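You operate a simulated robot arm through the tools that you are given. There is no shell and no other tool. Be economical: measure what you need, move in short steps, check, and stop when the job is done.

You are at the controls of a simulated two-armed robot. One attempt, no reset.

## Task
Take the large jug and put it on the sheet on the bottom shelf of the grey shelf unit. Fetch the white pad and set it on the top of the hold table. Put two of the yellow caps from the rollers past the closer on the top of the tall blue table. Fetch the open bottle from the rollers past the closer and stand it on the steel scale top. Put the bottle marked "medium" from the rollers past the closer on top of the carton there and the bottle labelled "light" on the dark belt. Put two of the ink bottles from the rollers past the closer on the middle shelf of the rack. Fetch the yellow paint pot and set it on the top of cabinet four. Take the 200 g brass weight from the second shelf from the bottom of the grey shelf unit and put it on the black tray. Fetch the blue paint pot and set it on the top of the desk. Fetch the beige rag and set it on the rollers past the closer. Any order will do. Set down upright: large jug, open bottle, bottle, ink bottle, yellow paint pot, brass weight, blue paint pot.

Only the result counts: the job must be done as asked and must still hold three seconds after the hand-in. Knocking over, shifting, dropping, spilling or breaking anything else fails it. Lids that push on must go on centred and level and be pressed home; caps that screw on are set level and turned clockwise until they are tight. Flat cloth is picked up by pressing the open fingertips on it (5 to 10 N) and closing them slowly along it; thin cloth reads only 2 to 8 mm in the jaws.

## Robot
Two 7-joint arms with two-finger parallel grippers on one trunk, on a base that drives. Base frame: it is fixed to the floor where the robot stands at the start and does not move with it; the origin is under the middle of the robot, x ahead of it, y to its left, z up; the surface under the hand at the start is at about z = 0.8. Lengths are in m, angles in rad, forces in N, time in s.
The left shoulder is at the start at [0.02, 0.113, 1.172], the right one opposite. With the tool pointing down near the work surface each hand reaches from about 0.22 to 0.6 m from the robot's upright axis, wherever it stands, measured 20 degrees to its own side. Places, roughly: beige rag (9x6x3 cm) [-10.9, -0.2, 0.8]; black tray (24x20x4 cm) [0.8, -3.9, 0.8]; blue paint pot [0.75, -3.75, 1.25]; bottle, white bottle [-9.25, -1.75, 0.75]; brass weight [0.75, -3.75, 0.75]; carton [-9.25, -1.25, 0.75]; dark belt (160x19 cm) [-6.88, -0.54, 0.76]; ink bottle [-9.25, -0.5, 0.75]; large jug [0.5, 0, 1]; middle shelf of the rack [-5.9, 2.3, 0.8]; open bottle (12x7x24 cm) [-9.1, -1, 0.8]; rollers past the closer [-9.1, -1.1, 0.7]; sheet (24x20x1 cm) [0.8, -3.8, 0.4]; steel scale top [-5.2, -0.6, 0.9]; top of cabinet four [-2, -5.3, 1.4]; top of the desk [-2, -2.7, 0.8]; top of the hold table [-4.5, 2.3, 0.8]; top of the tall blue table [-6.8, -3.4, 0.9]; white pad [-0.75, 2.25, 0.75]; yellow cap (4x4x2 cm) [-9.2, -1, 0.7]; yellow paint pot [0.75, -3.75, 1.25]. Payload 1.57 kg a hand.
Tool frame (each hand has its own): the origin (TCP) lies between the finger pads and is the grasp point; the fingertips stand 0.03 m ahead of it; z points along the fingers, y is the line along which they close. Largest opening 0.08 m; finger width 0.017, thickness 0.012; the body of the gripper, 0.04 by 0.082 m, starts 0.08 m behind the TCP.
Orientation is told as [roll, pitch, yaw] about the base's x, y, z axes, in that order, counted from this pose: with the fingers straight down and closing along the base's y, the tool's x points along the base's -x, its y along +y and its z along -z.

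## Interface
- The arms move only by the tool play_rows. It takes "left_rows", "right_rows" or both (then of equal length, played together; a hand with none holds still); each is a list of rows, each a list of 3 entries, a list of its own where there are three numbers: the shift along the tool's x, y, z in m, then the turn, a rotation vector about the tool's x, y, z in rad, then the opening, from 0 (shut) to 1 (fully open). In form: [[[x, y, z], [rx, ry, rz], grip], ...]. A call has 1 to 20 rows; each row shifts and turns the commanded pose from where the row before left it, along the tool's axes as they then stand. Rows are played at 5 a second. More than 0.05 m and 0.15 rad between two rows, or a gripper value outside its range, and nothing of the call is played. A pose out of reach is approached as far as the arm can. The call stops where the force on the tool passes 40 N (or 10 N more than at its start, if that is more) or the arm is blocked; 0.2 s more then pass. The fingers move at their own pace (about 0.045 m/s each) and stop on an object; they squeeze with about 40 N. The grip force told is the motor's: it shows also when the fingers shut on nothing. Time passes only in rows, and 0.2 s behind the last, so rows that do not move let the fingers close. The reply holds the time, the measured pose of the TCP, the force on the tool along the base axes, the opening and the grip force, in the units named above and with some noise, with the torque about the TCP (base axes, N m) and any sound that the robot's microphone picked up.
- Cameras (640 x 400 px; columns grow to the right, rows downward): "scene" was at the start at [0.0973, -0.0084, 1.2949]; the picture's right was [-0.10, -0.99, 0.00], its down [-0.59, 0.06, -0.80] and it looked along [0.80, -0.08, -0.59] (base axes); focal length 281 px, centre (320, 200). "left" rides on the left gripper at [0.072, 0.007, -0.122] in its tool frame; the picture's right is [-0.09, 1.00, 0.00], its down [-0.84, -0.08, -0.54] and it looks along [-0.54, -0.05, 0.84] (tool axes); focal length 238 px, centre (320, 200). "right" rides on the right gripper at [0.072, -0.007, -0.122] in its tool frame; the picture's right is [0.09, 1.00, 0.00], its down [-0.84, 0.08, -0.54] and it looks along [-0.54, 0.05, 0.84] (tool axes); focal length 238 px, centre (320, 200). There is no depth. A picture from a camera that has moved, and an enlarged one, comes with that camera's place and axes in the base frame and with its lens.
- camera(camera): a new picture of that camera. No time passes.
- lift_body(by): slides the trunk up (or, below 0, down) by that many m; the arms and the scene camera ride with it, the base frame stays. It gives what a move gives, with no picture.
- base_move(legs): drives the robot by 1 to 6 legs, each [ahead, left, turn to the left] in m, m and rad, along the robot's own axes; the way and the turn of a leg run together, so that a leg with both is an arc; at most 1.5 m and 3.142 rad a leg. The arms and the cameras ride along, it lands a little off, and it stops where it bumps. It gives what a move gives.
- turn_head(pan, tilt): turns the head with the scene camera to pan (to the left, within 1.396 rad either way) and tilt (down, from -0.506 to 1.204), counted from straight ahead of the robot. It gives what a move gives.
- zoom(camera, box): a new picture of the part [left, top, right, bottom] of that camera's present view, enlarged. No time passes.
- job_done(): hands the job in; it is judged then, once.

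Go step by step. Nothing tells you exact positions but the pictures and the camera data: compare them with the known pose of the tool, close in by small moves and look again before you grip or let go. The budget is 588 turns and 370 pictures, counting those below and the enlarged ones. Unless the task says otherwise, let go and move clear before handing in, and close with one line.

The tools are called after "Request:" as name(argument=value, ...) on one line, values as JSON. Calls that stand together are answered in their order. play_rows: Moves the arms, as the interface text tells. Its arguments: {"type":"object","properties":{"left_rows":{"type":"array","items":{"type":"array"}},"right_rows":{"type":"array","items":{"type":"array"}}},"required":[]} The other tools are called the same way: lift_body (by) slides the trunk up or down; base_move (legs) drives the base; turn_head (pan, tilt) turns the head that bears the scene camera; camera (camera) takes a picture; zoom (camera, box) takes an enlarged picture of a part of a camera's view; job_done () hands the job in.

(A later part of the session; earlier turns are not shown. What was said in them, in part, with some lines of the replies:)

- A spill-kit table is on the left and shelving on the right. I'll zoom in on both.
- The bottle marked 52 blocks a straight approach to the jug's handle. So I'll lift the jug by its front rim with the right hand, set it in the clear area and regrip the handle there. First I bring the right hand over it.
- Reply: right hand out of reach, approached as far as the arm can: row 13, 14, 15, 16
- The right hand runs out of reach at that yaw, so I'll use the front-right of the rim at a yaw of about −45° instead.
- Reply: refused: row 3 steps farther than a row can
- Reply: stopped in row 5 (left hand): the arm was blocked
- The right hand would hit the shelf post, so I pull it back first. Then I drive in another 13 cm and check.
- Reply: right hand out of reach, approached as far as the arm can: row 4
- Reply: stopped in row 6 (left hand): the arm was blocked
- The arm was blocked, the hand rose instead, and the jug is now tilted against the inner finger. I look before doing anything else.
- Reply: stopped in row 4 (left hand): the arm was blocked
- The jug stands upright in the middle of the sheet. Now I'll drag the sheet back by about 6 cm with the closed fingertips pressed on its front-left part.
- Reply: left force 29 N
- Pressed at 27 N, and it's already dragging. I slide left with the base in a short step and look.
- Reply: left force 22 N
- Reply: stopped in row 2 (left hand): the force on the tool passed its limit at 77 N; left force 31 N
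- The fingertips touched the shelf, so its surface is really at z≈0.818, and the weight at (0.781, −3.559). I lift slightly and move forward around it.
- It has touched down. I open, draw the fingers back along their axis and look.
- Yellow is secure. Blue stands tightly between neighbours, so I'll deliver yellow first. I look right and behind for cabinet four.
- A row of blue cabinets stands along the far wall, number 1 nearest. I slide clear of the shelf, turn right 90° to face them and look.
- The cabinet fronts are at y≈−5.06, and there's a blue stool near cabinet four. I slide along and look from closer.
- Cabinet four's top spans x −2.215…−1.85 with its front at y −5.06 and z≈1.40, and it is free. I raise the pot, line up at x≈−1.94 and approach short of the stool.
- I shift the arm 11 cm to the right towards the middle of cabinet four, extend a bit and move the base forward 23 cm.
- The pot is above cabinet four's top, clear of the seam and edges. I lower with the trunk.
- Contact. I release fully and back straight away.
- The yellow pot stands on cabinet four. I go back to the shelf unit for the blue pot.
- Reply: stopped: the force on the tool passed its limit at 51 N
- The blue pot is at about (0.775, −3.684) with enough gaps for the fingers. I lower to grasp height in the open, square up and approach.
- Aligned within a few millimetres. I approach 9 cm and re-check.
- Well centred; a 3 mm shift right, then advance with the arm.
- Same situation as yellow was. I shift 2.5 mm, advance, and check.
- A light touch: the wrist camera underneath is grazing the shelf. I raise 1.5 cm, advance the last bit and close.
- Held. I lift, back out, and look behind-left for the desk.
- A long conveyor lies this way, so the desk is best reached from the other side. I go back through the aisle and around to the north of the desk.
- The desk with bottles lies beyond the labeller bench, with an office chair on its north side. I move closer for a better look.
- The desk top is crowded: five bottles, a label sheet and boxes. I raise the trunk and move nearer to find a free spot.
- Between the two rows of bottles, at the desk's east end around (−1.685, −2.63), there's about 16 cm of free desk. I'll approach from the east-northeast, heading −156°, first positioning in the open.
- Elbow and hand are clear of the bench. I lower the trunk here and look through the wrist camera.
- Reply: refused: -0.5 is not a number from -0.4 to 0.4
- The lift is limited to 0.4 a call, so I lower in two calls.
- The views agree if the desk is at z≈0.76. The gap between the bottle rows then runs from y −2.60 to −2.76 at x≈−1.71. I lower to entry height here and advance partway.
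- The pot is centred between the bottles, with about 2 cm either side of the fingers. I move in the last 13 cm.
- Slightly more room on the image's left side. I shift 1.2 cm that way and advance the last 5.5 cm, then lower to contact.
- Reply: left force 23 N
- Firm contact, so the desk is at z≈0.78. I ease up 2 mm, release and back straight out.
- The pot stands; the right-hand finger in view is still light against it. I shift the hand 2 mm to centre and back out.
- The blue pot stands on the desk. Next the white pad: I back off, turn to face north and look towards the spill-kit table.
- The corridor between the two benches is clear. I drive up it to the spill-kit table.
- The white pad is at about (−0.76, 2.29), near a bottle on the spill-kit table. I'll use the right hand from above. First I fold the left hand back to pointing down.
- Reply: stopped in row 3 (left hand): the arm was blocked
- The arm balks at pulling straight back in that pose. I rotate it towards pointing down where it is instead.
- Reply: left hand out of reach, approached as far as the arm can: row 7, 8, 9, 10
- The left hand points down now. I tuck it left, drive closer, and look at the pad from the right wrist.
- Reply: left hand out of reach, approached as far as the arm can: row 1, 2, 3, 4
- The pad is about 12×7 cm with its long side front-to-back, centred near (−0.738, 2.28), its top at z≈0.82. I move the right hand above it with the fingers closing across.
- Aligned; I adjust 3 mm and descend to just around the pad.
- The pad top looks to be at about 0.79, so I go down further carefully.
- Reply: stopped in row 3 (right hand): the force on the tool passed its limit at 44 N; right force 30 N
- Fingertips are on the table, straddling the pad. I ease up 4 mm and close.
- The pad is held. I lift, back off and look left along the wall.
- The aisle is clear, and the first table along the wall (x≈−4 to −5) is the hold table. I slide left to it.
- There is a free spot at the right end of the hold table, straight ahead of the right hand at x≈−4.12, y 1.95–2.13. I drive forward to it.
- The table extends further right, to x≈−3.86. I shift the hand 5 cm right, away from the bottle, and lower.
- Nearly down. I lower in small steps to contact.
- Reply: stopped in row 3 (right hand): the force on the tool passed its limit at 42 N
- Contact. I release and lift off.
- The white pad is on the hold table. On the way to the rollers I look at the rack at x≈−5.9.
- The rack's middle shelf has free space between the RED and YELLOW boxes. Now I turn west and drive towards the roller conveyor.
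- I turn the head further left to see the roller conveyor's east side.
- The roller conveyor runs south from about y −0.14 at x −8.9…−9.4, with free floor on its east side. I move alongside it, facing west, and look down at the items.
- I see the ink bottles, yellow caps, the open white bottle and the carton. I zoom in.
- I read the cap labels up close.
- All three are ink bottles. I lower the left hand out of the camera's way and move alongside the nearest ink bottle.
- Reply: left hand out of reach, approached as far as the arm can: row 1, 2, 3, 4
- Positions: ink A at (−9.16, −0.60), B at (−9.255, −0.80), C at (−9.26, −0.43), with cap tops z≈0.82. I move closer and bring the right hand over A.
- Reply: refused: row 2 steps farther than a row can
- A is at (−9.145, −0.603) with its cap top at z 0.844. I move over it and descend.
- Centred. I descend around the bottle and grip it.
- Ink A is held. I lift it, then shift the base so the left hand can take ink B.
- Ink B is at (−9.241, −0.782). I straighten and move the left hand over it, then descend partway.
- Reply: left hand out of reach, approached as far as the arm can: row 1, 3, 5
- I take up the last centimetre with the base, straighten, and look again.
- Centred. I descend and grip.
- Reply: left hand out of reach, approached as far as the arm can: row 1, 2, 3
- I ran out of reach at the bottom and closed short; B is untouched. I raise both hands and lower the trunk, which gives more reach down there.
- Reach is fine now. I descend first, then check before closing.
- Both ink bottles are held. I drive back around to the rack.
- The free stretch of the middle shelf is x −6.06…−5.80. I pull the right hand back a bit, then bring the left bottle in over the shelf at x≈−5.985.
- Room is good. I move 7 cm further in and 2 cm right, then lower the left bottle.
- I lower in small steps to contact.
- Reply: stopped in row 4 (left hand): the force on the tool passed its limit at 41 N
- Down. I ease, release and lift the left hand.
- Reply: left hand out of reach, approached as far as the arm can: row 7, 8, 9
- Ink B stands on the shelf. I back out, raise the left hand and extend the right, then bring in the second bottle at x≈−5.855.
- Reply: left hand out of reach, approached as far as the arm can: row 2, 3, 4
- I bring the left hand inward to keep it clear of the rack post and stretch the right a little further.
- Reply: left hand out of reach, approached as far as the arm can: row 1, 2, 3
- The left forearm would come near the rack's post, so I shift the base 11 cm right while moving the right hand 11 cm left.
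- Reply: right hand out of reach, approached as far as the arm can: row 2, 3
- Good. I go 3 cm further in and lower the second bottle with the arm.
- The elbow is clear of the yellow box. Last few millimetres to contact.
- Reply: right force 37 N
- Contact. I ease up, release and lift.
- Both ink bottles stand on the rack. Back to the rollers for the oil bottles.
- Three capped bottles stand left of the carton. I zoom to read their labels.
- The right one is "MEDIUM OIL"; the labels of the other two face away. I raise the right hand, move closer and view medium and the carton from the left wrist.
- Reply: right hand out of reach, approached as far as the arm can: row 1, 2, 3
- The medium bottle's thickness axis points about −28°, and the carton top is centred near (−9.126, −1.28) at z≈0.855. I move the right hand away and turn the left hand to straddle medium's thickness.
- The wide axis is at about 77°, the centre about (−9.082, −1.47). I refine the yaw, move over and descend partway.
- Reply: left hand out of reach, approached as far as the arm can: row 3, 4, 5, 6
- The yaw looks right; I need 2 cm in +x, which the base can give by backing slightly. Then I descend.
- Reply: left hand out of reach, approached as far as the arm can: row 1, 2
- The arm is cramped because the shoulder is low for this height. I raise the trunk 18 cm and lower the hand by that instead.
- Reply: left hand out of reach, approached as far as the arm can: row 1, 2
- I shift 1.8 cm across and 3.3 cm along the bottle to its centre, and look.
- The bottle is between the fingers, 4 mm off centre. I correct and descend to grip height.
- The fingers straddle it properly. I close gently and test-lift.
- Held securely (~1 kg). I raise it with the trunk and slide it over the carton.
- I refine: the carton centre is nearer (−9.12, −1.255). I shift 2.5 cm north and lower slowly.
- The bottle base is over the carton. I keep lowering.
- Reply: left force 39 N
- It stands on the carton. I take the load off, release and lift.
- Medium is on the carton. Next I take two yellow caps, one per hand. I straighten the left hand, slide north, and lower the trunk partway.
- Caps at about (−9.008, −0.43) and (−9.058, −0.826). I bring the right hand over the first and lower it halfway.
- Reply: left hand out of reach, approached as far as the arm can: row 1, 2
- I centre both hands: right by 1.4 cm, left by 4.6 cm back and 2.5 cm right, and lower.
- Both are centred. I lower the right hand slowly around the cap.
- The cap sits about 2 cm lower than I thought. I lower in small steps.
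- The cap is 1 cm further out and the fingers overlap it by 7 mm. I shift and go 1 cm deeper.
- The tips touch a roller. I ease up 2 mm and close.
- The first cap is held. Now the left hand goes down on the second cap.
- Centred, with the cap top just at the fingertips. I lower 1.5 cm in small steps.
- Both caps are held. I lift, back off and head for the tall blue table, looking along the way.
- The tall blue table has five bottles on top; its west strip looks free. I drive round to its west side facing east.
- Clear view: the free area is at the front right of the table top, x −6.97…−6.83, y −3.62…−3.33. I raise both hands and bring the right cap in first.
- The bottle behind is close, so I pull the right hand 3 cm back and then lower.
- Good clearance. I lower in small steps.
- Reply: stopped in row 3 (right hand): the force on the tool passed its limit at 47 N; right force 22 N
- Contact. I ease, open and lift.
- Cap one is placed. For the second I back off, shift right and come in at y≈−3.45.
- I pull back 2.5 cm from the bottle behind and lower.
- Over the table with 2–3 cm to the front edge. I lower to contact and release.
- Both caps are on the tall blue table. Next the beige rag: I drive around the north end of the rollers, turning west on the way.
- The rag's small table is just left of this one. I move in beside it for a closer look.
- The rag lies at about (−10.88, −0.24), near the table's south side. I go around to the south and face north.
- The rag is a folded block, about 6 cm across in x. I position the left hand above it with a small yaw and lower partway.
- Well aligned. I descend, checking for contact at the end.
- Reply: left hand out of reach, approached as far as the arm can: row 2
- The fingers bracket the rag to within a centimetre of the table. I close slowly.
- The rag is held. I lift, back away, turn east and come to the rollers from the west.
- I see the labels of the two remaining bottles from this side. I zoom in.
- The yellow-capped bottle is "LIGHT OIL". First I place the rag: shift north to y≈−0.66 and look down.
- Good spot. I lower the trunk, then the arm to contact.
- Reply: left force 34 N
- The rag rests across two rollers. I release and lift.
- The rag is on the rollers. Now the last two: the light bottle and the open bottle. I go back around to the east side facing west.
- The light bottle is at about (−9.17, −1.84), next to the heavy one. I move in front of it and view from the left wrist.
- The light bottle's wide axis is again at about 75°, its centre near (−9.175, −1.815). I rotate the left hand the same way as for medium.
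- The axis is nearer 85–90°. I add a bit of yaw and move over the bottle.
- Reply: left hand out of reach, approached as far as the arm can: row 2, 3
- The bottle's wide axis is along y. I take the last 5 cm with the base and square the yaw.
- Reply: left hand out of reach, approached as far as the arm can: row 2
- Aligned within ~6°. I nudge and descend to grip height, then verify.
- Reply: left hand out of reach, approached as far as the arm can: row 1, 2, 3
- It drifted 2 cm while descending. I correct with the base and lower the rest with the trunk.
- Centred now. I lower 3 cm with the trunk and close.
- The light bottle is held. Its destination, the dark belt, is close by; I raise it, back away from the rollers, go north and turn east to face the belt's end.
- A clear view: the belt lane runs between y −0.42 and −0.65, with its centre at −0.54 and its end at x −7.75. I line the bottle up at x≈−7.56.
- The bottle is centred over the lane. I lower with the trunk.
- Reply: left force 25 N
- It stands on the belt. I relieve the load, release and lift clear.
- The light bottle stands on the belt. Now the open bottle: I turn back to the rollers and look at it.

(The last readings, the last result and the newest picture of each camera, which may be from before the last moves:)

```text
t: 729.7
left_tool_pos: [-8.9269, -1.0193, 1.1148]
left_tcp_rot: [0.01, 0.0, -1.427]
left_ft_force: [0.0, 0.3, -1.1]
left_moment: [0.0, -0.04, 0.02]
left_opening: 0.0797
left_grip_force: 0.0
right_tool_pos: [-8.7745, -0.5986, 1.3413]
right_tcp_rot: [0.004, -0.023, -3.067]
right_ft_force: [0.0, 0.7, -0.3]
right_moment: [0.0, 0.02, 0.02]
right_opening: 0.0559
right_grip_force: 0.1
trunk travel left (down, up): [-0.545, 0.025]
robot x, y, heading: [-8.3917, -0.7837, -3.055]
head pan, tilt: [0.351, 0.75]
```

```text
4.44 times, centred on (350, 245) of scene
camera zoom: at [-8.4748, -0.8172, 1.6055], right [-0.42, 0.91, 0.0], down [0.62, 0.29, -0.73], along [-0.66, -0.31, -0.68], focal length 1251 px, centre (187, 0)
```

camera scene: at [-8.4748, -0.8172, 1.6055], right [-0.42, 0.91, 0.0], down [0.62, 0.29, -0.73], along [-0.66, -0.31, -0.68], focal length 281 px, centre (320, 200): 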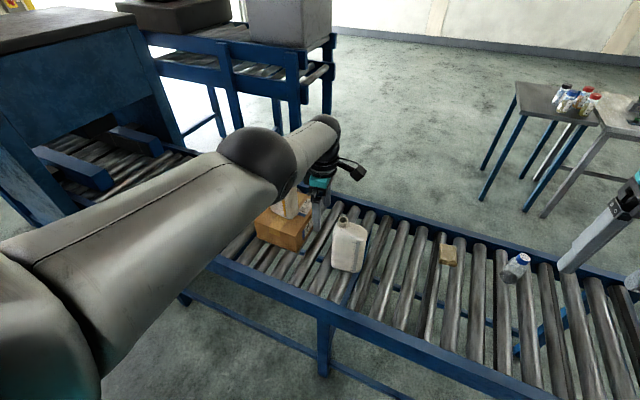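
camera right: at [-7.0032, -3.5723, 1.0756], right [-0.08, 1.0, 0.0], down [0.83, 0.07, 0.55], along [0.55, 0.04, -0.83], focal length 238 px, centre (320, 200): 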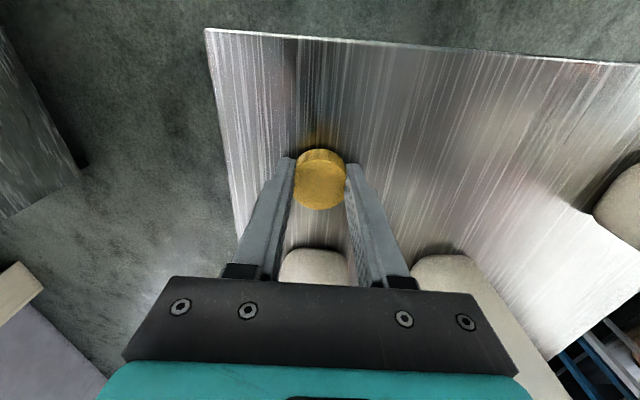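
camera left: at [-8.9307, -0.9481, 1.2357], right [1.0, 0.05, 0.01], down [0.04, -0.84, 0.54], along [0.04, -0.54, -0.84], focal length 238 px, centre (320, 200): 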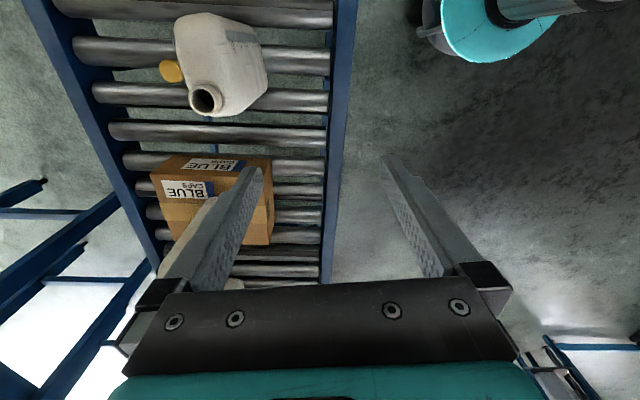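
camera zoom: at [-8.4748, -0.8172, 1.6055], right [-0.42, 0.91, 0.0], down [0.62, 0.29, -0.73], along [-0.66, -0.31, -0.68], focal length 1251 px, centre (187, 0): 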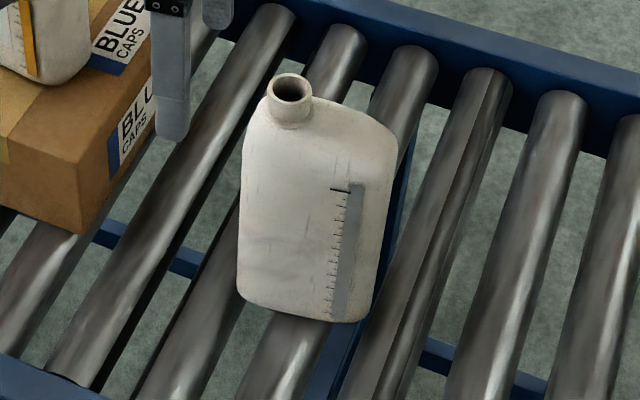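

The open bottle's centre is about (−9.058, −0.977), wide axis ~97°. I square the base, adjust the yaw and move over it, then descend with the trunk.

Request:
base_move(legs=[[0, 0, -0.087], [0.11, 0.0, 0]])

Request:
play_rows(left_rows=[[[0, 0, 0], [0, 0, -0.06], 1]])

Request:
lift_body(by=-0.08)

Request:
camera(camera="left")

```text
t: 731.4
left_tool_pos: [-9.0573, -0.9722, 1.115]
left_tcp_rot: [0.011, 0.0, -1.512]
left_ft_force: [0.2, -0.1, -0.2]
left_moment: [-0.04, -0.01, 0.01]
left_opening: 0.0803
left_grip_force: 0.0
right_tool_pos: [-8.8696, -0.5642, 1.3407]
right_tcp_rot: [0.005, -0.022, 3.125]
right_ft_force: [-0.6, -0.1, -0.7]
right_moment: [0.0, -0.01, -0.02]
right_opening: 0.056
right_grip_force: 0.0
trunk travel left (down, up): [-0.545, 0.025]
robot x, y, heading: [-8.4994, -0.7843, 3.14]
head pan, tilt: [0.351, 0.75]
```

```text
t: 731.8
left_tool_pos: [-9.0553, -0.9724, 1.1147]
left_tcp_rot: [0.011, -0.001, -1.455]
left_ft_force: [-0.5, 0.4, -0.2]
left_moment: [0.02, 0.03, 0.0]
left_opening: 0.0803
left_grip_force: 0.0
right_tool_pos: [-8.8685, -0.5632, 1.34]
right_tcp_rot: [0.003, -0.023, 3.126]
right_ft_force: [0.1, 0.0, 0.7]
right_moment: [0.02, 0.02, -0.01]
right_opening: 0.0561
right_grip_force: 0.1
trunk travel left (down, up): [-0.545, 0.025]
robot x, y, heading: [-8.5054, -0.783, 3.141]
head pan, tilt: [0.351, 0.75]
```

```text
t: 733.0
left_tool_pos: [-9.0564, -0.9727, 1.0352]
left_tcp_rot: [0.01, -0.001, -1.453]
left_ft_force: [0.2, 0.4, -0.4]
left_moment: [0.01, -0.01, 0.05]
left_opening: 0.0799
left_grip_force: 0.1
right_tool_pos: [-8.8686, -0.5649, 1.2599]
right_tcp_rot: [0.004, -0.023, 3.126]
right_ft_force: [0.8, -0.3, 1.1]
right_moment: [0.04, -0.02, 0.01]
right_opening: 0.0559
right_grip_force: 0.0
trunk travel left (down, up): [-0.465, 0.105]
robot x, y, heading: [-8.503, -0.7841, 3.14]
head pan, tilt: [0.351, 0.75]
```

```text
116 pictures are left
camera left: at [-9.0587, -0.9001, 1.1559], right [1.0, 0.02, 0.01], down [0.01, -0.84, 0.54], along [0.02, -0.54, -0.84], focal length 238 px, centre (320, 200)
```

left: 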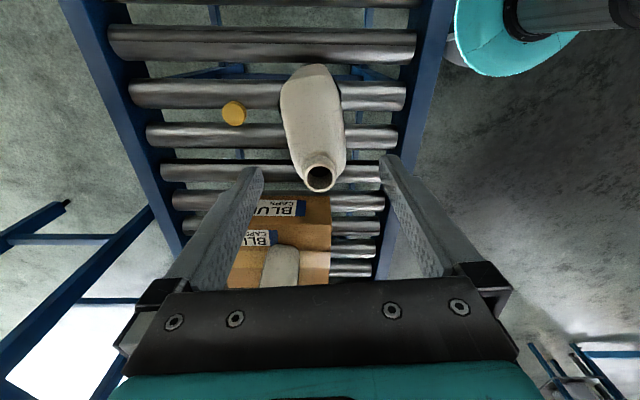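

Nearly aligned. I lower 6 cm more and check again.

Request:
lift_body(by=-0.06)

Request:
camera(camera="left")

```text
t: 734.0
left_tool_pos: [-9.057, -0.9727, 0.9751]
left_tcp_rot: [0.011, -0.002, -1.453]
left_ft_force: [-1.0, -0.1, 0.1]
left_moment: [0.02, 0.0, 0.0]
left_opening: 0.0799
left_grip_force: 0.0
right_tool_pos: [-8.8674, -0.5647, 1.1999]
right_tcp_rot: [0.003, -0.024, 3.127]
right_ft_force: [0.4, 0.1, 0.9]
right_moment: [-0.03, -0.01, -0.04]
right_opening: 0.056
right_grip_force: 0.2
trunk travel left (down, up): [-0.405, 0.165]
robot x, y, heading: [-8.5021, -0.7821, 3.136]
head pan, tilt: [0.351, 0.75]
```

```text
115 pictures are left
camera left: at [-9.0586, -0.9002, 1.0958], right [1.0, 0.02, 0.01], down [0.01, -0.84, 0.54], along [0.02, -0.54, -0.84], focal length 238 px, centre (320, 200)
```

left: 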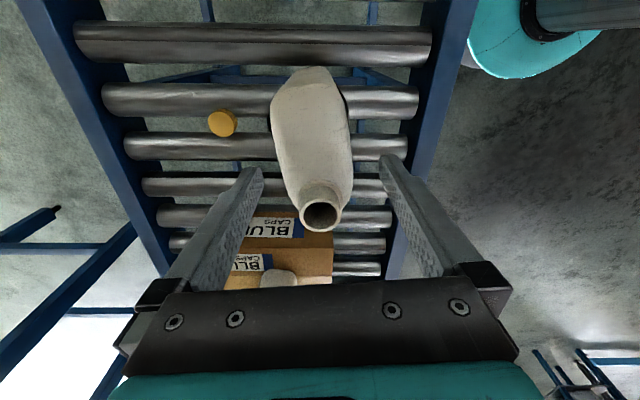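

I shift 5 mm left in the image and lower 5 cm.

Request:
play_rows(left_rows=[[[0, -0.005, 0], [0, 0, 0], 1]])

Request:
lift_body(by=-0.045)

Request:
camera(camera="left")

```text
t: 734.4
left_tool_pos: [-9.0576, -0.9729, 0.9754]
left_tcp_rot: [0.011, -0.001, -1.454]
left_ft_force: [0.1, 0.9, 0.8]
left_moment: [-0.01, -0.01, -0.02]
left_opening: 0.0801
left_grip_force: 0.0
left hand out of reach, approached as far as the arm can: row 1
right_tool_pos: [-8.8698, -0.5641, 1.2001]
right_tcp_rot: [0.004, -0.022, 3.125]
right_ft_force: [0.7, -0.4, -0.3]
right_moment: [0.0, 0.04, 0.03]
right_opening: 0.0564
right_grip_force: 0.0
trunk travel left (down, up): [-0.405, 0.165]
robot x, y, heading: [-8.5046, -0.7794, 3.14]
head pan, tilt: [0.351, 0.75]
```

```text
t: 735.2
left_tool_pos: [-9.0567, -0.9717, 0.9301]
left_tcp_rot: [0.01, 0.0, -1.454]
left_ft_force: [0.0, 0.2, 0.2]
left_moment: [-0.02, 0.02, -0.01]
left_opening: 0.0801
left_grip_force: 0.0
right_tool_pos: [-8.8698, -0.5645, 1.1562]
right_tcp_rot: [0.005, -0.022, 3.126]
right_ft_force: [-0.1, -0.2, 0.1]
right_moment: [-0.02, -0.01, -0.04]
right_opening: 0.0563
right_grip_force: 0.0
trunk travel left (down, up): [-0.36, 0.21]
robot x, y, heading: [-8.5001, -0.7787, 3.14]
head pan, tilt: [0.351, 0.75]
```

```text
114 pictures are left
camera left: at [-9.0586, -0.9002, 1.0508], right [1.0, 0.02, 0.01], down [0.01, -0.84, 0.54], along [0.02, -0.54, -0.84], focal length 238 px, centre (320, 200)
```

left: 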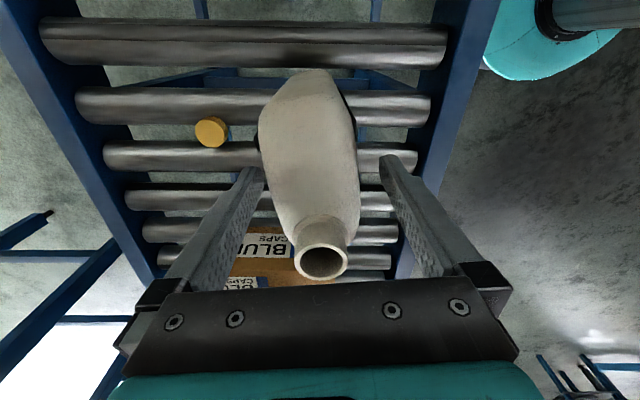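

The left finger would graze the body: I move 9 mm with the base and add 0.08 rad of yaw.

Request:
base_move(legs=[[0.01, 0, 0]])

Request:
play_rows(left_rows=[[[0, 0, 0], [0, 0, -0.08], 1], [[0, 0, 0], [0, 0, 0], 1]])

Request:
camera(camera="left")

```text
t: 736.0
left_tool_pos: [-9.0666, -0.9725, 0.9297]
left_tcp_rot: [0.012, -0.002, -1.454]
left_ft_force: [0.6, 0.2, -0.5]
left_moment: [0.0, -0.04, 0.04]
left_opening: 0.0802
left_grip_force: 0.0
right_tool_pos: [-8.8803, -0.5651, 1.1553]
right_tcp_rot: [0.004, -0.022, 3.127]
right_ft_force: [-0.3, 0.0, 0.4]
right_moment: [0.02, -0.01, -0.02]
right_opening: 0.056
right_grip_force: 0.0
trunk travel left (down, up): [-0.36, 0.21]
robot x, y, heading: [-8.5104, -0.7835, 3.137]
head pan, tilt: [0.351, 0.75]
```

```text
t: 736.6
left_tool_pos: [-9.0667, -0.973, 0.9288]
left_tcp_rot: [0.01, -0.002, -1.374]
left_ft_force: [-0.4, 0.1, -0.4]
left_moment: [0.02, 0.01, -0.03]
left_opening: 0.08
left_grip_force: 0.0
right_tool_pos: [-8.8794, -0.565, 1.1553]
right_tcp_rot: [0.004, -0.023, 3.128]
right_ft_force: [-0.7, -0.4, -0.3]
right_moment: [0.02, -0.03, 0.03]
right_opening: 0.0561
right_grip_force: 0.0
trunk travel left (down, up): [-0.36, 0.21]
robot x, y, heading: [-8.5159, -0.7778, 3.137]
head pan, tilt: [0.351, 0.75]
```

```text
113 pictures are left
camera left: at [-9.0748, -0.9007, 1.051], right [0.99, 0.11, 0.01], down [0.08, -0.84, 0.54], along [0.07, -0.54, -0.84], focal length 238 px, centre (320, 200)
```

left: 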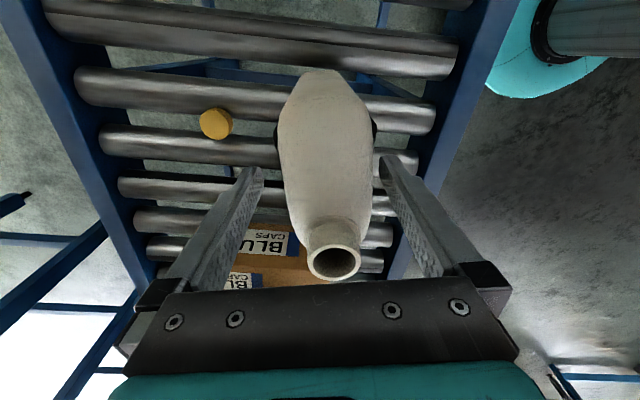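

Centred well. I lower 3.2 cm and close.

Request:
lift_body(by=-0.03)

Request:
play_rows(left_rows=[[[0, 0, 0], [0, 0, 0], 0.9], [[0, 0, 0], [0, 0, 0], 0.8], [[0, 0, 0], [0, 0, 0], 0.5], [[0, 0, 0], [0, 0, 0], 0], [[0, 0, 0], [0, 0, 0], 0]])

Request:
lift_body(by=0.03)

Request:
camera(camera="left")

Request:
camera(camera="scene")

```text
t: 737.3
left_tool_pos: [-9.0668, -0.9724, 0.8993]
left_tcp_rot: [0.009, -0.001, -1.373]
left_ft_force: [0.7, -0.1, -0.4]
left_moment: [0.02, 0.01, -0.02]
left_opening: 0.0798
left_grip_force: 0.1
right_tool_pos: [-8.8792, -0.5637, 1.1262]
right_tcp_rot: [0.004, -0.024, 3.125]
right_ft_force: [-0.2, 0.0, -0.2]
right_moment: [-0.02, 0.01, 0.01]
right_opening: 0.0558
right_grip_force: 0.1
trunk travel left (down, up): [-0.33, 0.24]
robot x, y, heading: [-8.5113, -0.7789, 3.134]
head pan, tilt: [0.351, 0.75]
```

```text
t: 738.5
left_tool_pos: [-9.0663, -0.9719, 0.9009]
left_tcp_rot: [0.011, -0.003, -1.374]
left_ft_force: [0.6, 0.8, 0.5]
left_moment: [0.01, 0.0, -0.03]
left_opening: 0.0611
left_grip_force: 39.1
right_tool_pos: [-8.8791, -0.5635, 1.1261]
right_tcp_rot: [0.003, -0.022, 3.127]
right_ft_force: [0.5, 0.6, 0.6]
right_moment: [0.03, 0.02, 0.0]
right_opening: 0.056
right_grip_force: 0.1
trunk travel left (down, up): [-0.33, 0.24]
robot x, y, heading: [-8.5141, -0.7804, 3.142]
head pan, tilt: [0.351, 0.75]
```

```text
t: 739.3
left_tool_pos: [-9.0667, -0.9731, 0.9306]
left_tcp_rot: [0.011, -0.002, -1.372]
left_ft_force: [-0.3, 0.0, -0.6]
left_moment: [0.01, -0.01, 0.0]
left_opening: 0.0613
left_grip_force: 40.0
right_tool_pos: [-8.8796, -0.5642, 1.1554]
right_tcp_rot: [0.002, -0.022, 3.126]
right_ft_force: [-0.2, -0.2, 0.4]
right_moment: [0.0, 0.03, -0.02]
right_opening: 0.0563
right_grip_force: 0.0
trunk travel left (down, up): [-0.36, 0.21]
robot x, y, heading: [-8.5103, -0.7851, 3.137]
head pan, tilt: [0.351, 0.75]
```

```text
112 pictures are left
camera left: at [-9.075, -0.9006, 1.0508], right [0.99, 0.1, 0.01], down [0.08, -0.84, 0.54], along [0.07, -0.54, -0.84], focal length 238 px, centre (320, 200)
```

left: 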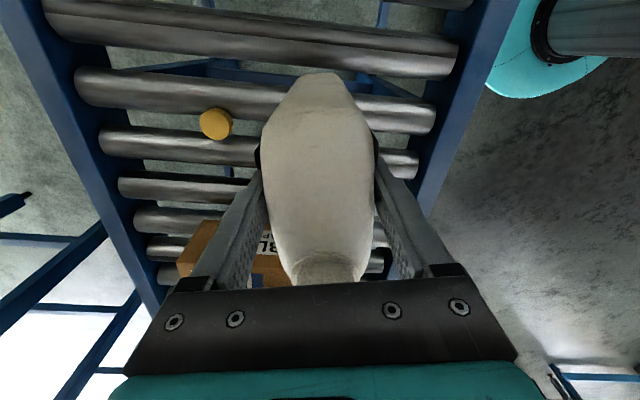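

```text
111 pictures are left
camera scene: at [-8.5997, -0.8094, 1.4204], right [-0.34, 0.94, 0.0], down [0.64, 0.23, -0.73], along [-0.69, -0.25, -0.68], focal length 281 px, centre (320, 200)
```

scene: 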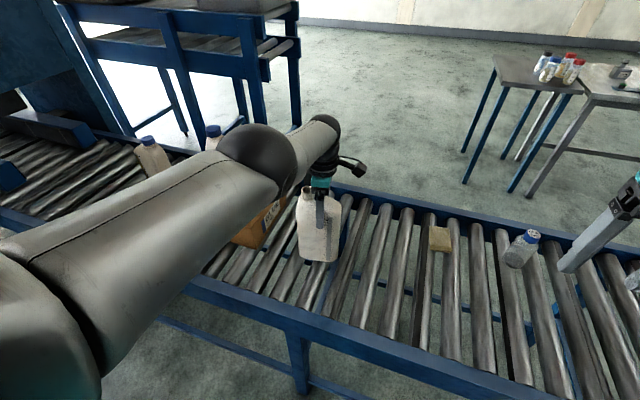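

The open bottle is held (it's light). I raise it, back away, and drive along the north side of the belt to the scale, facing south.

Request:
lift_body(by=0.2)

Request:
base_move(legs=[[-0.35, 0, 0], [0, -1.4, 0], [0, 0, 1.575], [0, 1.4, 0], [0, 1.2, 0]])

Request:
turn_head(pan=0.0, tilt=0.5)

Request:
camera(camera="scene")

```text
t: 741.5
left_tool_pos: [-9.067, -0.9718, 1.1303]
left_tcp_rot: [0.011, 0.0, -1.372]
left_ft_force: [0.0, -0.4, -1.0]
left_moment: [0.0, -0.03, 0.02]
left_opening: 0.0612
left_grip_force: 39.8
right_tool_pos: [-8.8803, -0.5649, 1.355]
right_tcp_rot: [0.004, -0.023, 3.124]
right_ft_force: [-1.1, 0.6, -0.3]
right_moment: [0.01, 0.04, 0.01]
right_opening: 0.0559
right_grip_force: 0.1
trunk travel left (down, up): [-0.56, 0.01]
robot x, y, heading: [-8.5135, -0.7817, 3.14]
head pan, tilt: [0.351, 0.75]
```

```text
t: 765.9
left_tool_pos: [-5.4627, -0.0746, 1.1303]
left_tcp_rot: [0.01, -0.001, 0.161]
left_ft_force: [0.6, 0.3, -0.5]
left_moment: [0.0, 0.02, 0.0]
left_opening: 0.0609
left_grip_force: 40.0
right_tool_pos: [-5.8646, 0.1258, 1.3561]
right_tcp_rot: [0.003, -0.024, -1.62]
right_ft_force: [-0.3, -0.2, 0.4]
right_moment: [0.02, 0.01, -0.01]
right_opening: 0.056
right_grip_force: 0.0
trunk travel left (down, up): [-0.56, 0.01]
robot x, y, heading: [-5.6368, 0.4873, -1.61]
head pan, tilt: [0.351, 0.75]
```

```text
t: 766.7
left_tool_pos: [-5.4632, -0.0751, 1.1302]
left_tcp_rot: [0.009, -0.002, 0.163]
left_ft_force: [-1.4, 0.8, -0.7]
left_moment: [-0.01, 0.0, 0.0]
left_opening: 0.0611
left_grip_force: 39.5
right_tool_pos: [-5.8633, 0.1258, 1.3557]
right_tcp_rot: [0.005, -0.023, -1.62]
right_ft_force: [0.8, -0.5, 0.2]
right_moment: [0.02, -0.02, 0.01]
right_opening: 0.0558
right_grip_force: 0.0
trunk travel left (down, up): [-0.56, 0.01]
robot x, y, heading: [-5.6354, 0.4825, -1.608]
head pan, tilt: [0.0, 0.499]
```

```text
110 pictures are left
camera scene: at [-5.638, 0.3849, 1.6423], right [-1.0, 0.04, 0.0], down [0.02, 0.48, -0.88], along [-0.03, -0.88, -0.48], focal length 281 px, centre (320, 200)
```

scene: 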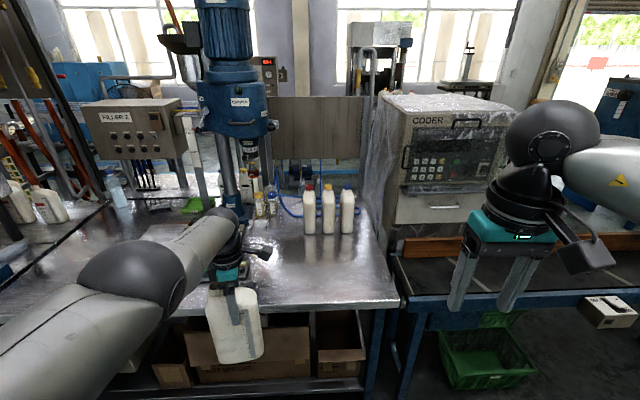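

The scale should be just behind my left hand in this view. I slide left 35 cm to uncover it.

Request:
base_move(legs=[[0, 0.35, 0.035]])

Request:
camera(camera="scene")

```text
t: 769.0
left_tool_pos: [-5.1062, -0.0774, 1.1292]
left_tcp_rot: [0.009, -0.001, 0.191]
left_ft_force: [0.0, -0.4, -0.5]
left_moment: [-0.02, 0.0, -0.01]
left_opening: 0.061
left_grip_force: 40.1
right_tool_pos: [-5.5127, 0.113, 1.357]
right_tcp_rot: [0.001, -0.023, -1.591]
right_ft_force: [0.8, 0.2, 1.0]
right_moment: [-0.02, 0.06, 0.02]
right_opening: 0.056
right_grip_force: 0.1
trunk travel left (down, up): [-0.56, 0.01]
robot x, y, heading: [-5.2931, 0.4759, -1.583]
head pan, tilt: [0.0, 0.499]
```

```text
109 pictures are left
camera scene: at [-5.2942, 0.377, 1.6424], right [-1.0, 0.01, 0.0], down [0.0, 0.48, -0.88], along [-0.01, -0.88, -0.48], focal length 281 px, centre (320, 200)
```

scene: 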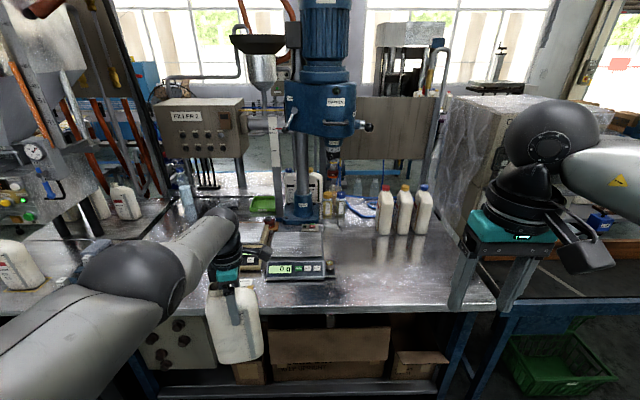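

There's the scale with its display, plate centre near (−5.21, −0.62). I zoom for details.

Request:
zoom(camera="scene", box=[230, 160, 390, 290])

```text
3.08 times, centred on (310, 225) of scene
camera zoom: at [-5.2942, 0.377, 1.6424], right [-1.0, 0.01, 0.0], down [0.0, 0.48, -0.88], along [-0.01, -0.88, -0.48], focal length 866 px, centre (351, 123)
```

zoom: 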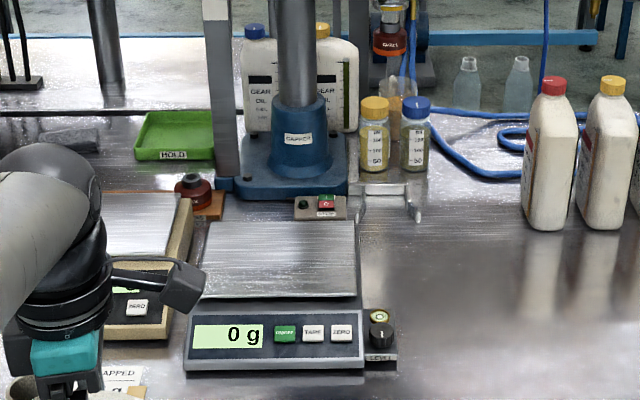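

The plate spans x −5.31…−5.10, y −0.71…−0.53. I align and approach with the bottle held high.

Request:
base_move(legs=[[0, -0.1, 0.012], [0.4, 0, 0]])

Request:
camera(camera="scene")

Request:
camera(camera="left")

```text
t: 772.2
left_tool_pos: [-5.2099, -0.4653, 1.1296]
left_tcp_rot: [0.01, 0.0, 0.191]
left_ft_force: [0.7, -1.2, -0.7]
left_moment: [0.01, -0.02, 0.01]
left_opening: 0.0611
left_grip_force: 40.4
right_tool_pos: [-5.6157, -0.2756, 1.356]
right_tcp_rot: [0.004, -0.022, -1.591]
right_ft_force: [-0.3, -0.5, -0.1]
right_moment: [0.0, 0.01, 0.02]
right_opening: 0.0562
right_grip_force: 0.0
trunk travel left (down, up): [-0.56, 0.01]
robot x, y, heading: [-5.3996, 0.0937, -1.575]
head pan, tilt: [0.0, 0.499]
```

```text
107 pictures are left
camera scene: at [-5.398, -0.0109, 1.6424], right [-1.0, 0.01, 0.0], down [0.0, 0.48, -0.88], along [-0.01, -0.88, -0.48], focal length 281 px, centre (320, 200)
```

scene: 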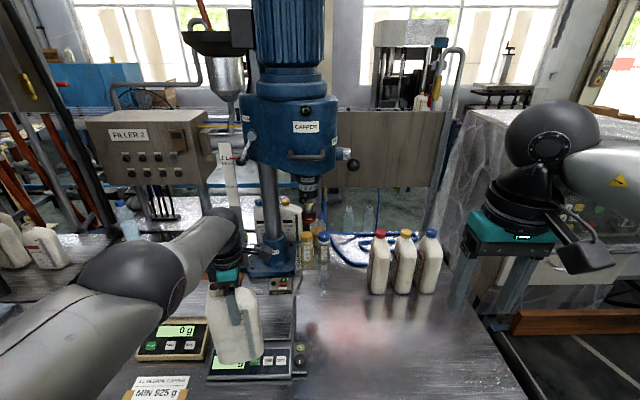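

```text
106 pictures are left
camera left: at [-5.2805, -0.4741, 1.2507], right [-0.1, 0.99, 0.01], down [0.84, 0.08, 0.54], along [0.54, 0.06, -0.84], focal length 238 px, centre (320, 200)
```

left: 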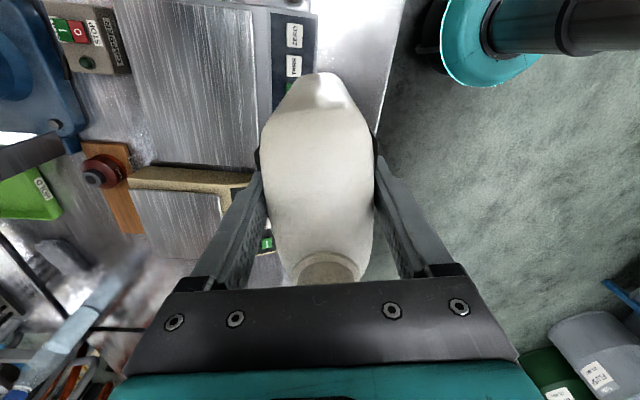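

I lower a bit to stay clear of the capper's lever, then advance in two steps.

Request:
lift_body(by=-0.035)

Request:
base_move(legs=[[0.1, 0, 0]])

Request:
camera(camera="left")

Request:
camera(camera="scene")

```text
t: 773.0
left_tool_pos: [-5.2092, -0.4658, 1.0947]
left_tcp_rot: [0.011, -0.002, 0.193]
left_ft_force: [-0.3, 0.2, -0.4]
left_moment: [-0.01, 0.0, 0.0]
left_opening: 0.0609
left_grip_force: 39.4
right_tool_pos: [-5.6156, -0.2742, 1.321]
right_tcp_rot: [0.004, -0.023, -1.59]
right_ft_force: [-0.1, -0.4, -0.3]
right_moment: [0.03, -0.01, 0.03]
right_opening: 0.0559
right_grip_force: 0.0
trunk travel left (down, up): [-0.525, 0.045]
robot x, y, heading: [-5.3957, 0.0913, -1.581]
head pan, tilt: [0.0, 0.499]
```

```text
t: 774.1
left_tool_pos: [-5.2086, -0.5658, 1.0942]
left_tcp_rot: [0.01, -0.002, 0.194]
left_ft_force: [-0.2, -0.7, -0.6]
left_moment: [-0.01, 0.01, 0.02]
left_opening: 0.061
left_grip_force: 40.0
right_tool_pos: [-5.6148, -0.3778, 1.3204]
right_tcp_rot: [0.004, -0.023, -1.589]
right_ft_force: [0.0, -0.8, -1.0]
right_moment: [0.01, 0.0, 0.0]
right_opening: 0.056
right_grip_force: 0.0
trunk travel left (down, up): [-0.525, 0.045]
robot x, y, heading: [-5.4002, -0.0098, -1.576]
head pan, tilt: [0.0, 0.499]
```

```text
105 pictures are left
camera left: at [-5.2798, -0.5754, 1.2157], right [-0.1, 0.99, 0.01], down [0.84, 0.08, 0.54], along [0.54, 0.06, -0.84], focal length 238 px, centre (320, 200)
```

left: 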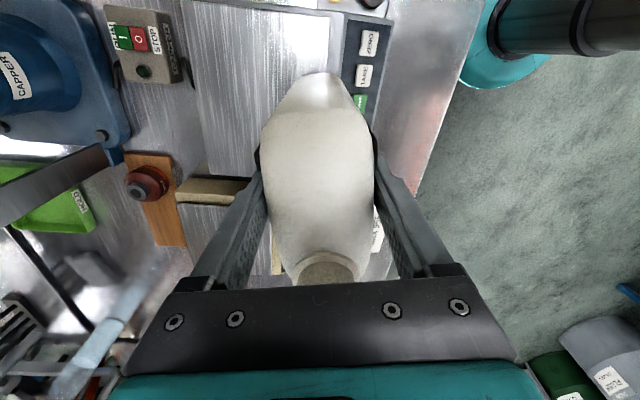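

```text
104 pictures are left
camera scene: at [-5.3985, -0.1126, 1.6074], right [-1.0, 0.01, 0.0], down [0.0, 0.48, -0.88], along [-0.01, -0.88, -0.48], focal length 281 px, centre (320, 200)
```

scene: 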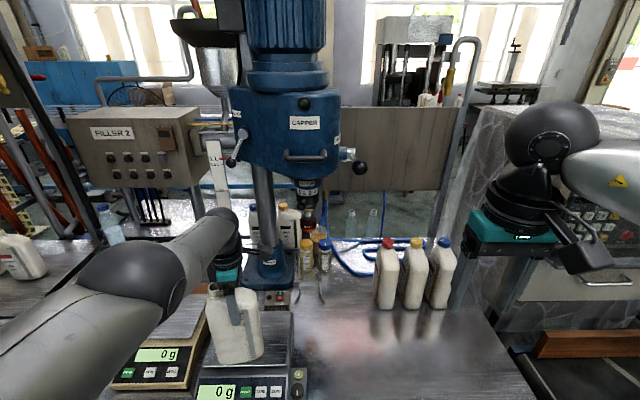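

Another 6.5 cm puts the bottle over the plate's middle; clearances are fine. I advance and lower.

Request:
base_move(legs=[[0.065, 0, 0]])

Request:
lift_body(by=-0.025)

Request:
camera(camera="left")

Request:
camera(camera="scene")

```text
t: 775.1
left_tool_pos: [-5.2092, -0.6306, 1.0933]
left_tcp_rot: [0.014, -0.001, 0.194]
left_ft_force: [-0.2, -0.2, -2.0]
left_moment: [0.01, 0.03, -0.01]
left_opening: 0.0613
left_grip_force: 39.9
right_tool_pos: [-5.6174, -0.4435, 1.3201]
right_tcp_rot: [0.002, -0.02, -1.589]
right_ft_force: [-0.5, 0.4, 0.2]
right_moment: [0.03, 0.04, 0.0]
right_opening: 0.056
right_grip_force: 0.1
trunk travel left (down, up): [-0.525, 0.045]
robot x, y, heading: [-5.4027, -0.073, -1.578]
head pan, tilt: [0.0, 0.499]
```

```text
t: 775.8
left_tool_pos: [-5.2083, -0.6291, 1.0709]
left_tcp_rot: [0.011, -0.001, 0.194]
left_ft_force: [0.9, -0.2, -1.0]
left_moment: [0.01, 0.02, 0.02]
left_opening: 0.0608
left_grip_force: 39.5
right_tool_pos: [-5.6165, -0.4402, 1.2953]
right_tcp_rot: [0.002, -0.023, -1.589]
right_ft_force: [0.3, -0.4, -0.1]
right_moment: [-0.02, 0.0, -0.01]
right_opening: 0.0561
right_grip_force: 0.1
trunk travel left (down, up): [-0.5, 0.07]
robot x, y, heading: [-5.3979, -0.0784, -1.574]
head pan, tilt: [0.0, 0.499]
```

```text
103 pictures are left
camera left: at [-5.2801, -0.6379, 1.1911], right [-0.1, 0.99, 0.01], down [0.84, 0.08, 0.54], along [0.54, 0.06, -0.84], focal length 238 px, centre (320, 200)
```

left: 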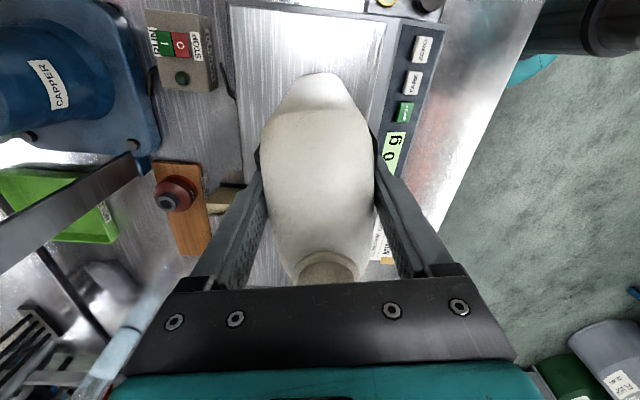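

```text
102 pictures are left
camera scene: at [-5.3988, -0.1747, 1.5824], right [-1.0, 0.01, 0.0], down [0.0, 0.48, -0.88], along [-0.01, -0.88, -0.48], focal length 281 px, centre (320, 200)
```

scene: 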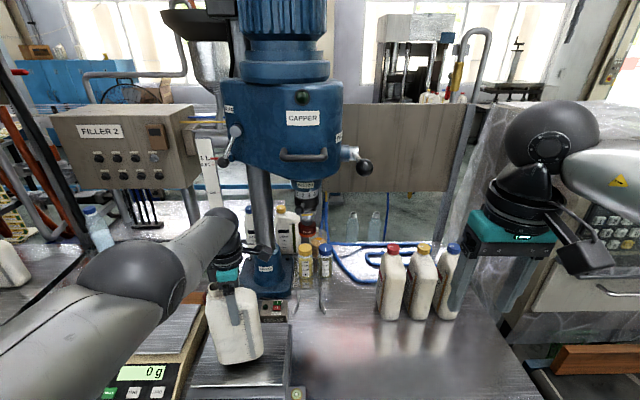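

The bottle is over the middle of the plate and the display still reads 0 g. I lower in small steps.

Request:
lift_body(by=-0.01)

Request:
lift_body(by=-0.005)

Request:
lift_body(by=-0.005)

```text
t: 776.4
left_tool_pos: [-5.2097, -0.6309, 1.0598]
left_tcp_rot: [0.01, -0.002, 0.193]
left_ft_force: [-0.3, -0.6, 0.2]
left_moment: [0.01, 0.01, 0.0]
left_opening: 0.0611
left_grip_force: 40.0
right_tool_pos: [-5.6164, -0.4407, 1.2868]
right_tcp_rot: [0.005, -0.024, -1.588]
right_ft_force: [0.6, 0.2, -0.2]
right_moment: [0.03, -0.02, 0.03]
right_opening: 0.0561
right_grip_force: 0.1
trunk travel left (down, up): [-0.49, 0.08]
robot x, y, heading: [-5.3979, -0.0737, -1.578]
head pan, tilt: [0.0, 0.499]
```

```text
t: 776.9
left_tool_pos: [-5.2084, -0.6294, 1.0545]
left_tcp_rot: [0.01, -0.001, 0.194]
left_ft_force: [-0.6, 0.7, -1.1]
left_moment: [0.0, 0.03, 0.02]
left_opening: 0.0613
left_grip_force: 39.7
right_tool_pos: [-5.6165, -0.4413, 1.2801]
right_tcp_rot: [0.005, -0.023, -1.587]
right_ft_force: [1.1, -0.2, -0.7]
right_moment: [0.02, 0.0, 0.04]
right_opening: 0.0562
right_grip_force: 0.1
trunk travel left (down, up): [-0.485, 0.085]
robot x, y, heading: [-5.3995, -0.0728, -1.579]
head pan, tilt: [0.0, 0.499]
```

```text
t: 777.5
left_tool_pos: [-5.2093, -0.629, 1.0505]
left_tcp_rot: [0.011, -0.002, 0.195]
left_ft_force: [0.0, 0.6, -1.2]
left_moment: [0.03, 0.0, 0.03]
left_opening: 0.0608
left_grip_force: 39.4
right_tool_pos: [-5.6152, -0.4404, 1.2761]
right_tcp_rot: [0.004, -0.021, -1.589]
right_ft_force: [0.1, 1.0, 0.5]
right_moment: [0.02, 0.0, -0.02]
right_opening: 0.0559
right_grip_force: 0.1
trunk travel left (down, up): [-0.48, 0.09]
robot x, y, heading: [-5.3975, -0.0718, -1.577]
head pan, tilt: [0.0, 0.499]
```

Request:
lift_body(by=-0.005)

Request:
lift_body(by=-0.005)

Request:
zoom(camera="scene", box=[150, 260, 330, 400])

```text
t: 778.0
left_tool_pos: [-5.2086, -0.6287, 1.0447]
left_tcp_rot: [0.009, -0.002, 0.193]
left_ft_force: [0.2, 0.4, 0.4]
left_moment: [-0.03, 0.0, -0.01]
left_opening: 0.0608
left_grip_force: 40.2
right_tool_pos: [-5.6167, -0.4404, 1.2707]
right_tcp_rot: [0.002, -0.024, -1.587]
right_ft_force: [0.3, -0.7, 0.0]
right_moment: [0.01, 0.01, 0.0]
right_opening: 0.056
right_grip_force: 0.1
trunk travel left (down, up): [-0.475, 0.095]
robot x, y, heading: [-5.4003, -0.0726, -1.577]
head pan, tilt: [0.0, 0.499]
```

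```text
t: 778.5
left_tool_pos: [-5.209, -0.6303, 1.0418]
left_tcp_rot: [0.009, -0.001, 0.194]
left_ft_force: [0.4, 3.5, 8.7]
left_moment: [0.34, -0.15, -0.01]
left_opening: 0.0609
left_grip_force: 40.1
right_tool_pos: [-5.617, -0.4393, 1.2653]
right_tcp_rot: [0.004, -0.025, -1.589]
right_ft_force: [-0.3, -0.3, 0.1]
right_moment: [-0.02, 0.01, 0.02]
right_opening: 0.0559
right_grip_force: 0.1
trunk travel left (down, up): [-0.47, 0.1]
robot x, y, heading: [-5.3987, -0.0729, -1.581]
head pan, tilt: [0.0, 0.499]
```

```text
2.86 times, centred on (240, 330) of scene
camera zoom: at [-5.3991, -0.1744, 1.5525], right [-1.0, 0.01, 0.0], down [0.0, 0.48, -0.88], along [-0.01, -0.88, -0.48], focal length 804 px, centre (549, -171)
```

zoom: 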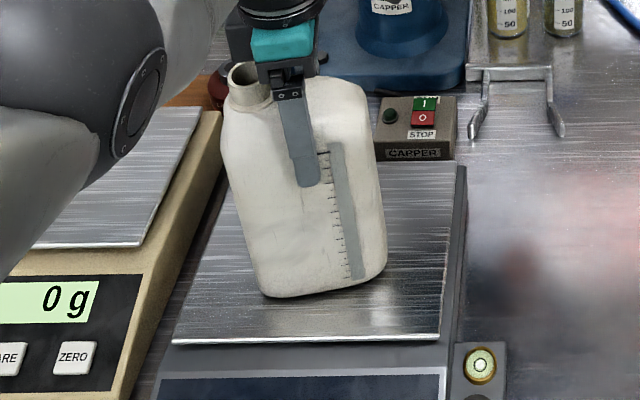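

It stands on the plate. I relieve the load slightly, open, and raise straight up.

Request:
lift_body(by=0.001)

Request:
play_rows(left_rows=[[[0, 0, 0], [0, 0, 0], 0.8], [[0, 0, 0], [0, 0, 0], 0.9], [[0, 0, 0], [0, 0, 0], 1], [[0, 0, 0], [0, 0, 0], 1]])

Request:
camera(camera="left")

```text
t: 779.1
left_tool_pos: [-5.2102, -0.6297, 1.0417]
left_tcp_rot: [0.008, -0.002, 0.194]
left_ft_force: [0.7, 0.7, 6.1]
left_moment: [-0.01, -0.19, 0.04]
left_opening: 0.0611
left_grip_force: 40.1
right_tool_pos: [-5.6164, -0.4409, 1.2682]
right_tcp_rot: [0.002, -0.024, -1.59]
right_ft_force: [0.3, -0.1, -0.7]
right_moment: [0.0, 0.03, 0.01]
right_opening: 0.0559
right_grip_force: 0.1
trunk travel left (down, up): [-0.471, 0.099]
robot x, y, heading: [-5.396, -0.0737, -1.576]
head pan, tilt: [0.0, 0.499]
```

```text
t: 780.1
left_tool_pos: [-5.2085, -0.6297, 1.0407]
left_tcp_rot: [0.011, -0.003, 0.196]
left_ft_force: [-0.9, 0.3, -0.3]
left_moment: [0.03, -0.03, -0.02]
left_opening: 0.0801
left_grip_force: 0.1
right_tool_pos: [-5.6164, -0.4407, 1.2673]
right_tcp_rot: [0.002, -0.022, -1.588]
right_ft_force: [-0.2, 0.4, 0.6]
right_moment: [-0.01, -0.03, 0.01]
right_opening: 0.0559
right_grip_force: 0.1
trunk travel left (down, up): [-0.471, 0.099]
robot x, y, heading: [-5.3962, -0.0738, -1.572]
head pan, tilt: [0.0, 0.499]
```

```text
100 pictures are left
camera left: at [-5.2802, -0.6385, 1.1619], right [-0.1, 0.99, 0.01], down [0.84, 0.08, 0.54], along [0.54, 0.06, -0.84], focal length 238 px, centre (320, 200)
```

left: 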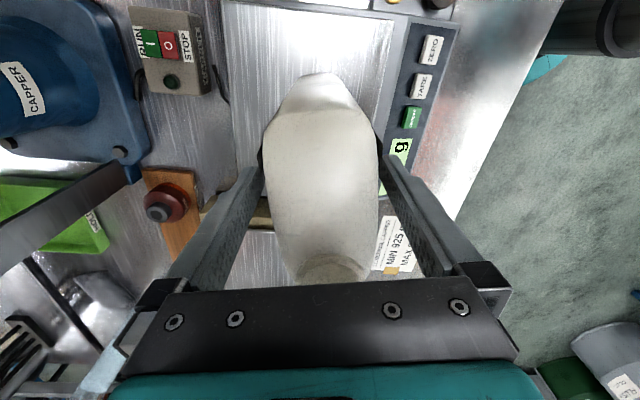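

I centre 2 mm and lift straight up with the trunk and then the arm.

Request:
play_rows(left_rows=[[[0, 0.002, 0], [0, 0, 0], 1]])

Request:
lift_body(by=0.098)

Request:
play_rows(left_rows=[[[0, 0, -0.02], [0, 0, 0], 1], [[0, 0, -0.02], [0, 0, 0], 1], [[0, 0, -0.03], [0, 0, 0], 1]])

Request:
camera(camera="scene")

```text
t: 780.5
left_tool_pos: [-5.2105, -0.6294, 1.0404]
left_tcp_rot: [0.012, -0.005, 0.195]
left_ft_force: [-0.4, -0.2, -1.0]
left_moment: [-0.02, 0.01, 0.0]
left_opening: 0.08
left_grip_force: 0.0
right_tool_pos: [-5.6162, -0.4411, 1.2664]
right_tcp_rot: [0.004, -0.023, -1.588]
right_ft_force: [-0.2, 0.0, 0.1]
right_moment: [-0.03, 0.02, 0.03]
right_opening: 0.0562
right_grip_force: 0.0
trunk travel left (down, up): [-0.471, 0.099]
robot x, y, heading: [-5.4, -0.0758, -1.574]
head pan, tilt: [0.0, 0.499]
```

```text
t: 781.8
left_tool_pos: [-5.2104, -0.6286, 1.1372]
left_tcp_rot: [0.015, -0.003, 0.194]
left_ft_force: [0.1, -0.6, 0.0]
left_moment: [-0.02, 0.02, -0.02]
left_opening: 0.0799
left_grip_force: 0.0
right_tool_pos: [-5.6161, -0.4411, 1.3637]
right_tcp_rot: [0.004, -0.023, -1.589]
right_ft_force: [0.1, 0.0, 0.6]
right_moment: [-0.03, -0.02, 0.0]
right_opening: 0.056
right_grip_force: 0.1
trunk travel left (down, up): [-0.569, 0.001]
robot x, y, heading: [-5.4001, -0.073, -1.575]
head pan, tilt: [0.0, 0.499]
```

```text
t: 782.6
left_tool_pos: [-5.2093, -0.6444, 1.206]
left_tcp_rot: [0.017, -0.004, 0.194]
left_ft_force: [0.8, 0.9, 0.1]
left_moment: [0.01, 0.03, -0.03]
left_opening: 0.0799
left_grip_force: 0.1
left hand out of reach, approached as far as the arm can: row 1, 2, 3
right_tool_pos: [-5.617, -0.4423, 1.3649]
right_tcp_rot: [0.004, -0.022, -1.59]
right_ft_force: [-0.1, -0.8, 0.7]
right_moment: [-0.01, 0.01, 0.03]
right_opening: 0.0561
right_grip_force: 0.1
trunk travel left (down, up): [-0.569, 0.001]
robot x, y, heading: [-5.3978, -0.0764, -1.579]
head pan, tilt: [0.0, 0.499]
```

```text
99 pictures are left
camera scene: at [-5.399, -0.1753, 1.6514], right [-1.0, 0.01, 0.0], down [0.0, 0.48, -0.88], along [-0.01, -0.88, -0.48], focal length 281 px, centre (320, 200)
```

scene: 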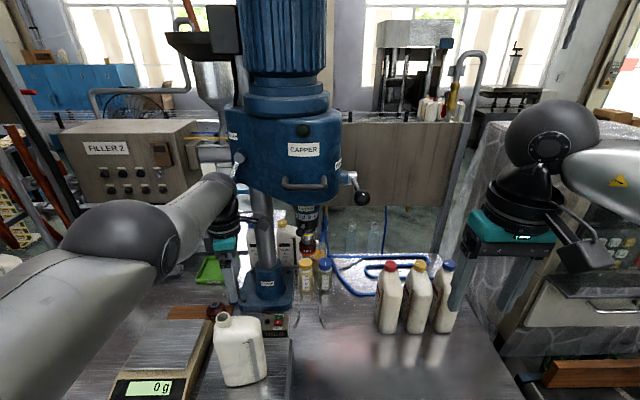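

The open bottle stands on the scale. I back away clear of the bench and take a last look.

Request:
base_move(legs=[[-0.45, 0, 0]])

Request:
zoom(camera="scene", box=[180, 180, 400, 320])

```text
t: 785.3
left_tool_pos: [-5.2061, -0.1971, 1.2054]
left_tcp_rot: [0.015, -0.003, 0.197]
left_ft_force: [-0.3, -0.2, 1.1]
left_moment: [0.03, 0.01, 0.0]
left_opening: 0.0799
left_grip_force: 0.0
right_tool_pos: [-5.6125, 0.0053, 1.3649]
right_tcp_rot: [0.002, -0.022, -1.585]
right_ft_force: [-0.2, 0.6, 0.3]
right_moment: [0.0, -0.01, 0.05]
right_opening: 0.056
right_grip_force: 0.1
trunk travel left (down, up): [-0.569, 0.001]
robot x, y, heading: [-5.3923, 0.3774, -1.582]
head pan, tilt: [0.0, 0.499]
```

```text
2.86 times, centred on (290, 250) of scene
camera zoom: at [-5.3965, 0.271, 1.6514], right [-1.0, 0.0, 0.0], down [0.0, 0.48, -0.88], along [0.0, -0.88, -0.48], focal length 804 px, centre (406, 57)
```

zoom: 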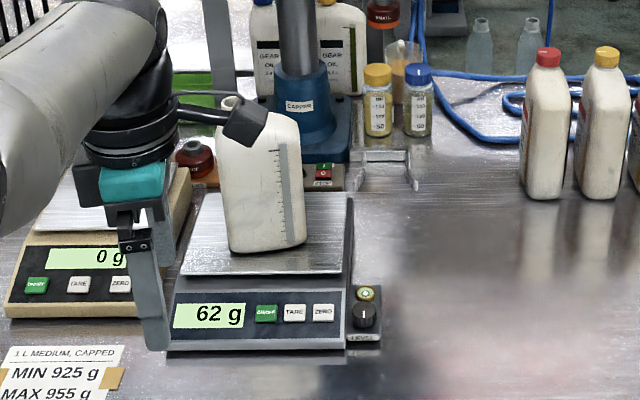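

The scale reads 62 g with the open bottle standing on it, and every other item has been set in its place. I hand in.

Request:
job_done()

```text
The job is handed in.
```

All the items are where you asked, the ones to stand upright are standing, and I've handed the job in. While I was placing the large jug, its sheet slid about 6 cm, and I dragged it back to within about a centimetre of where it was.
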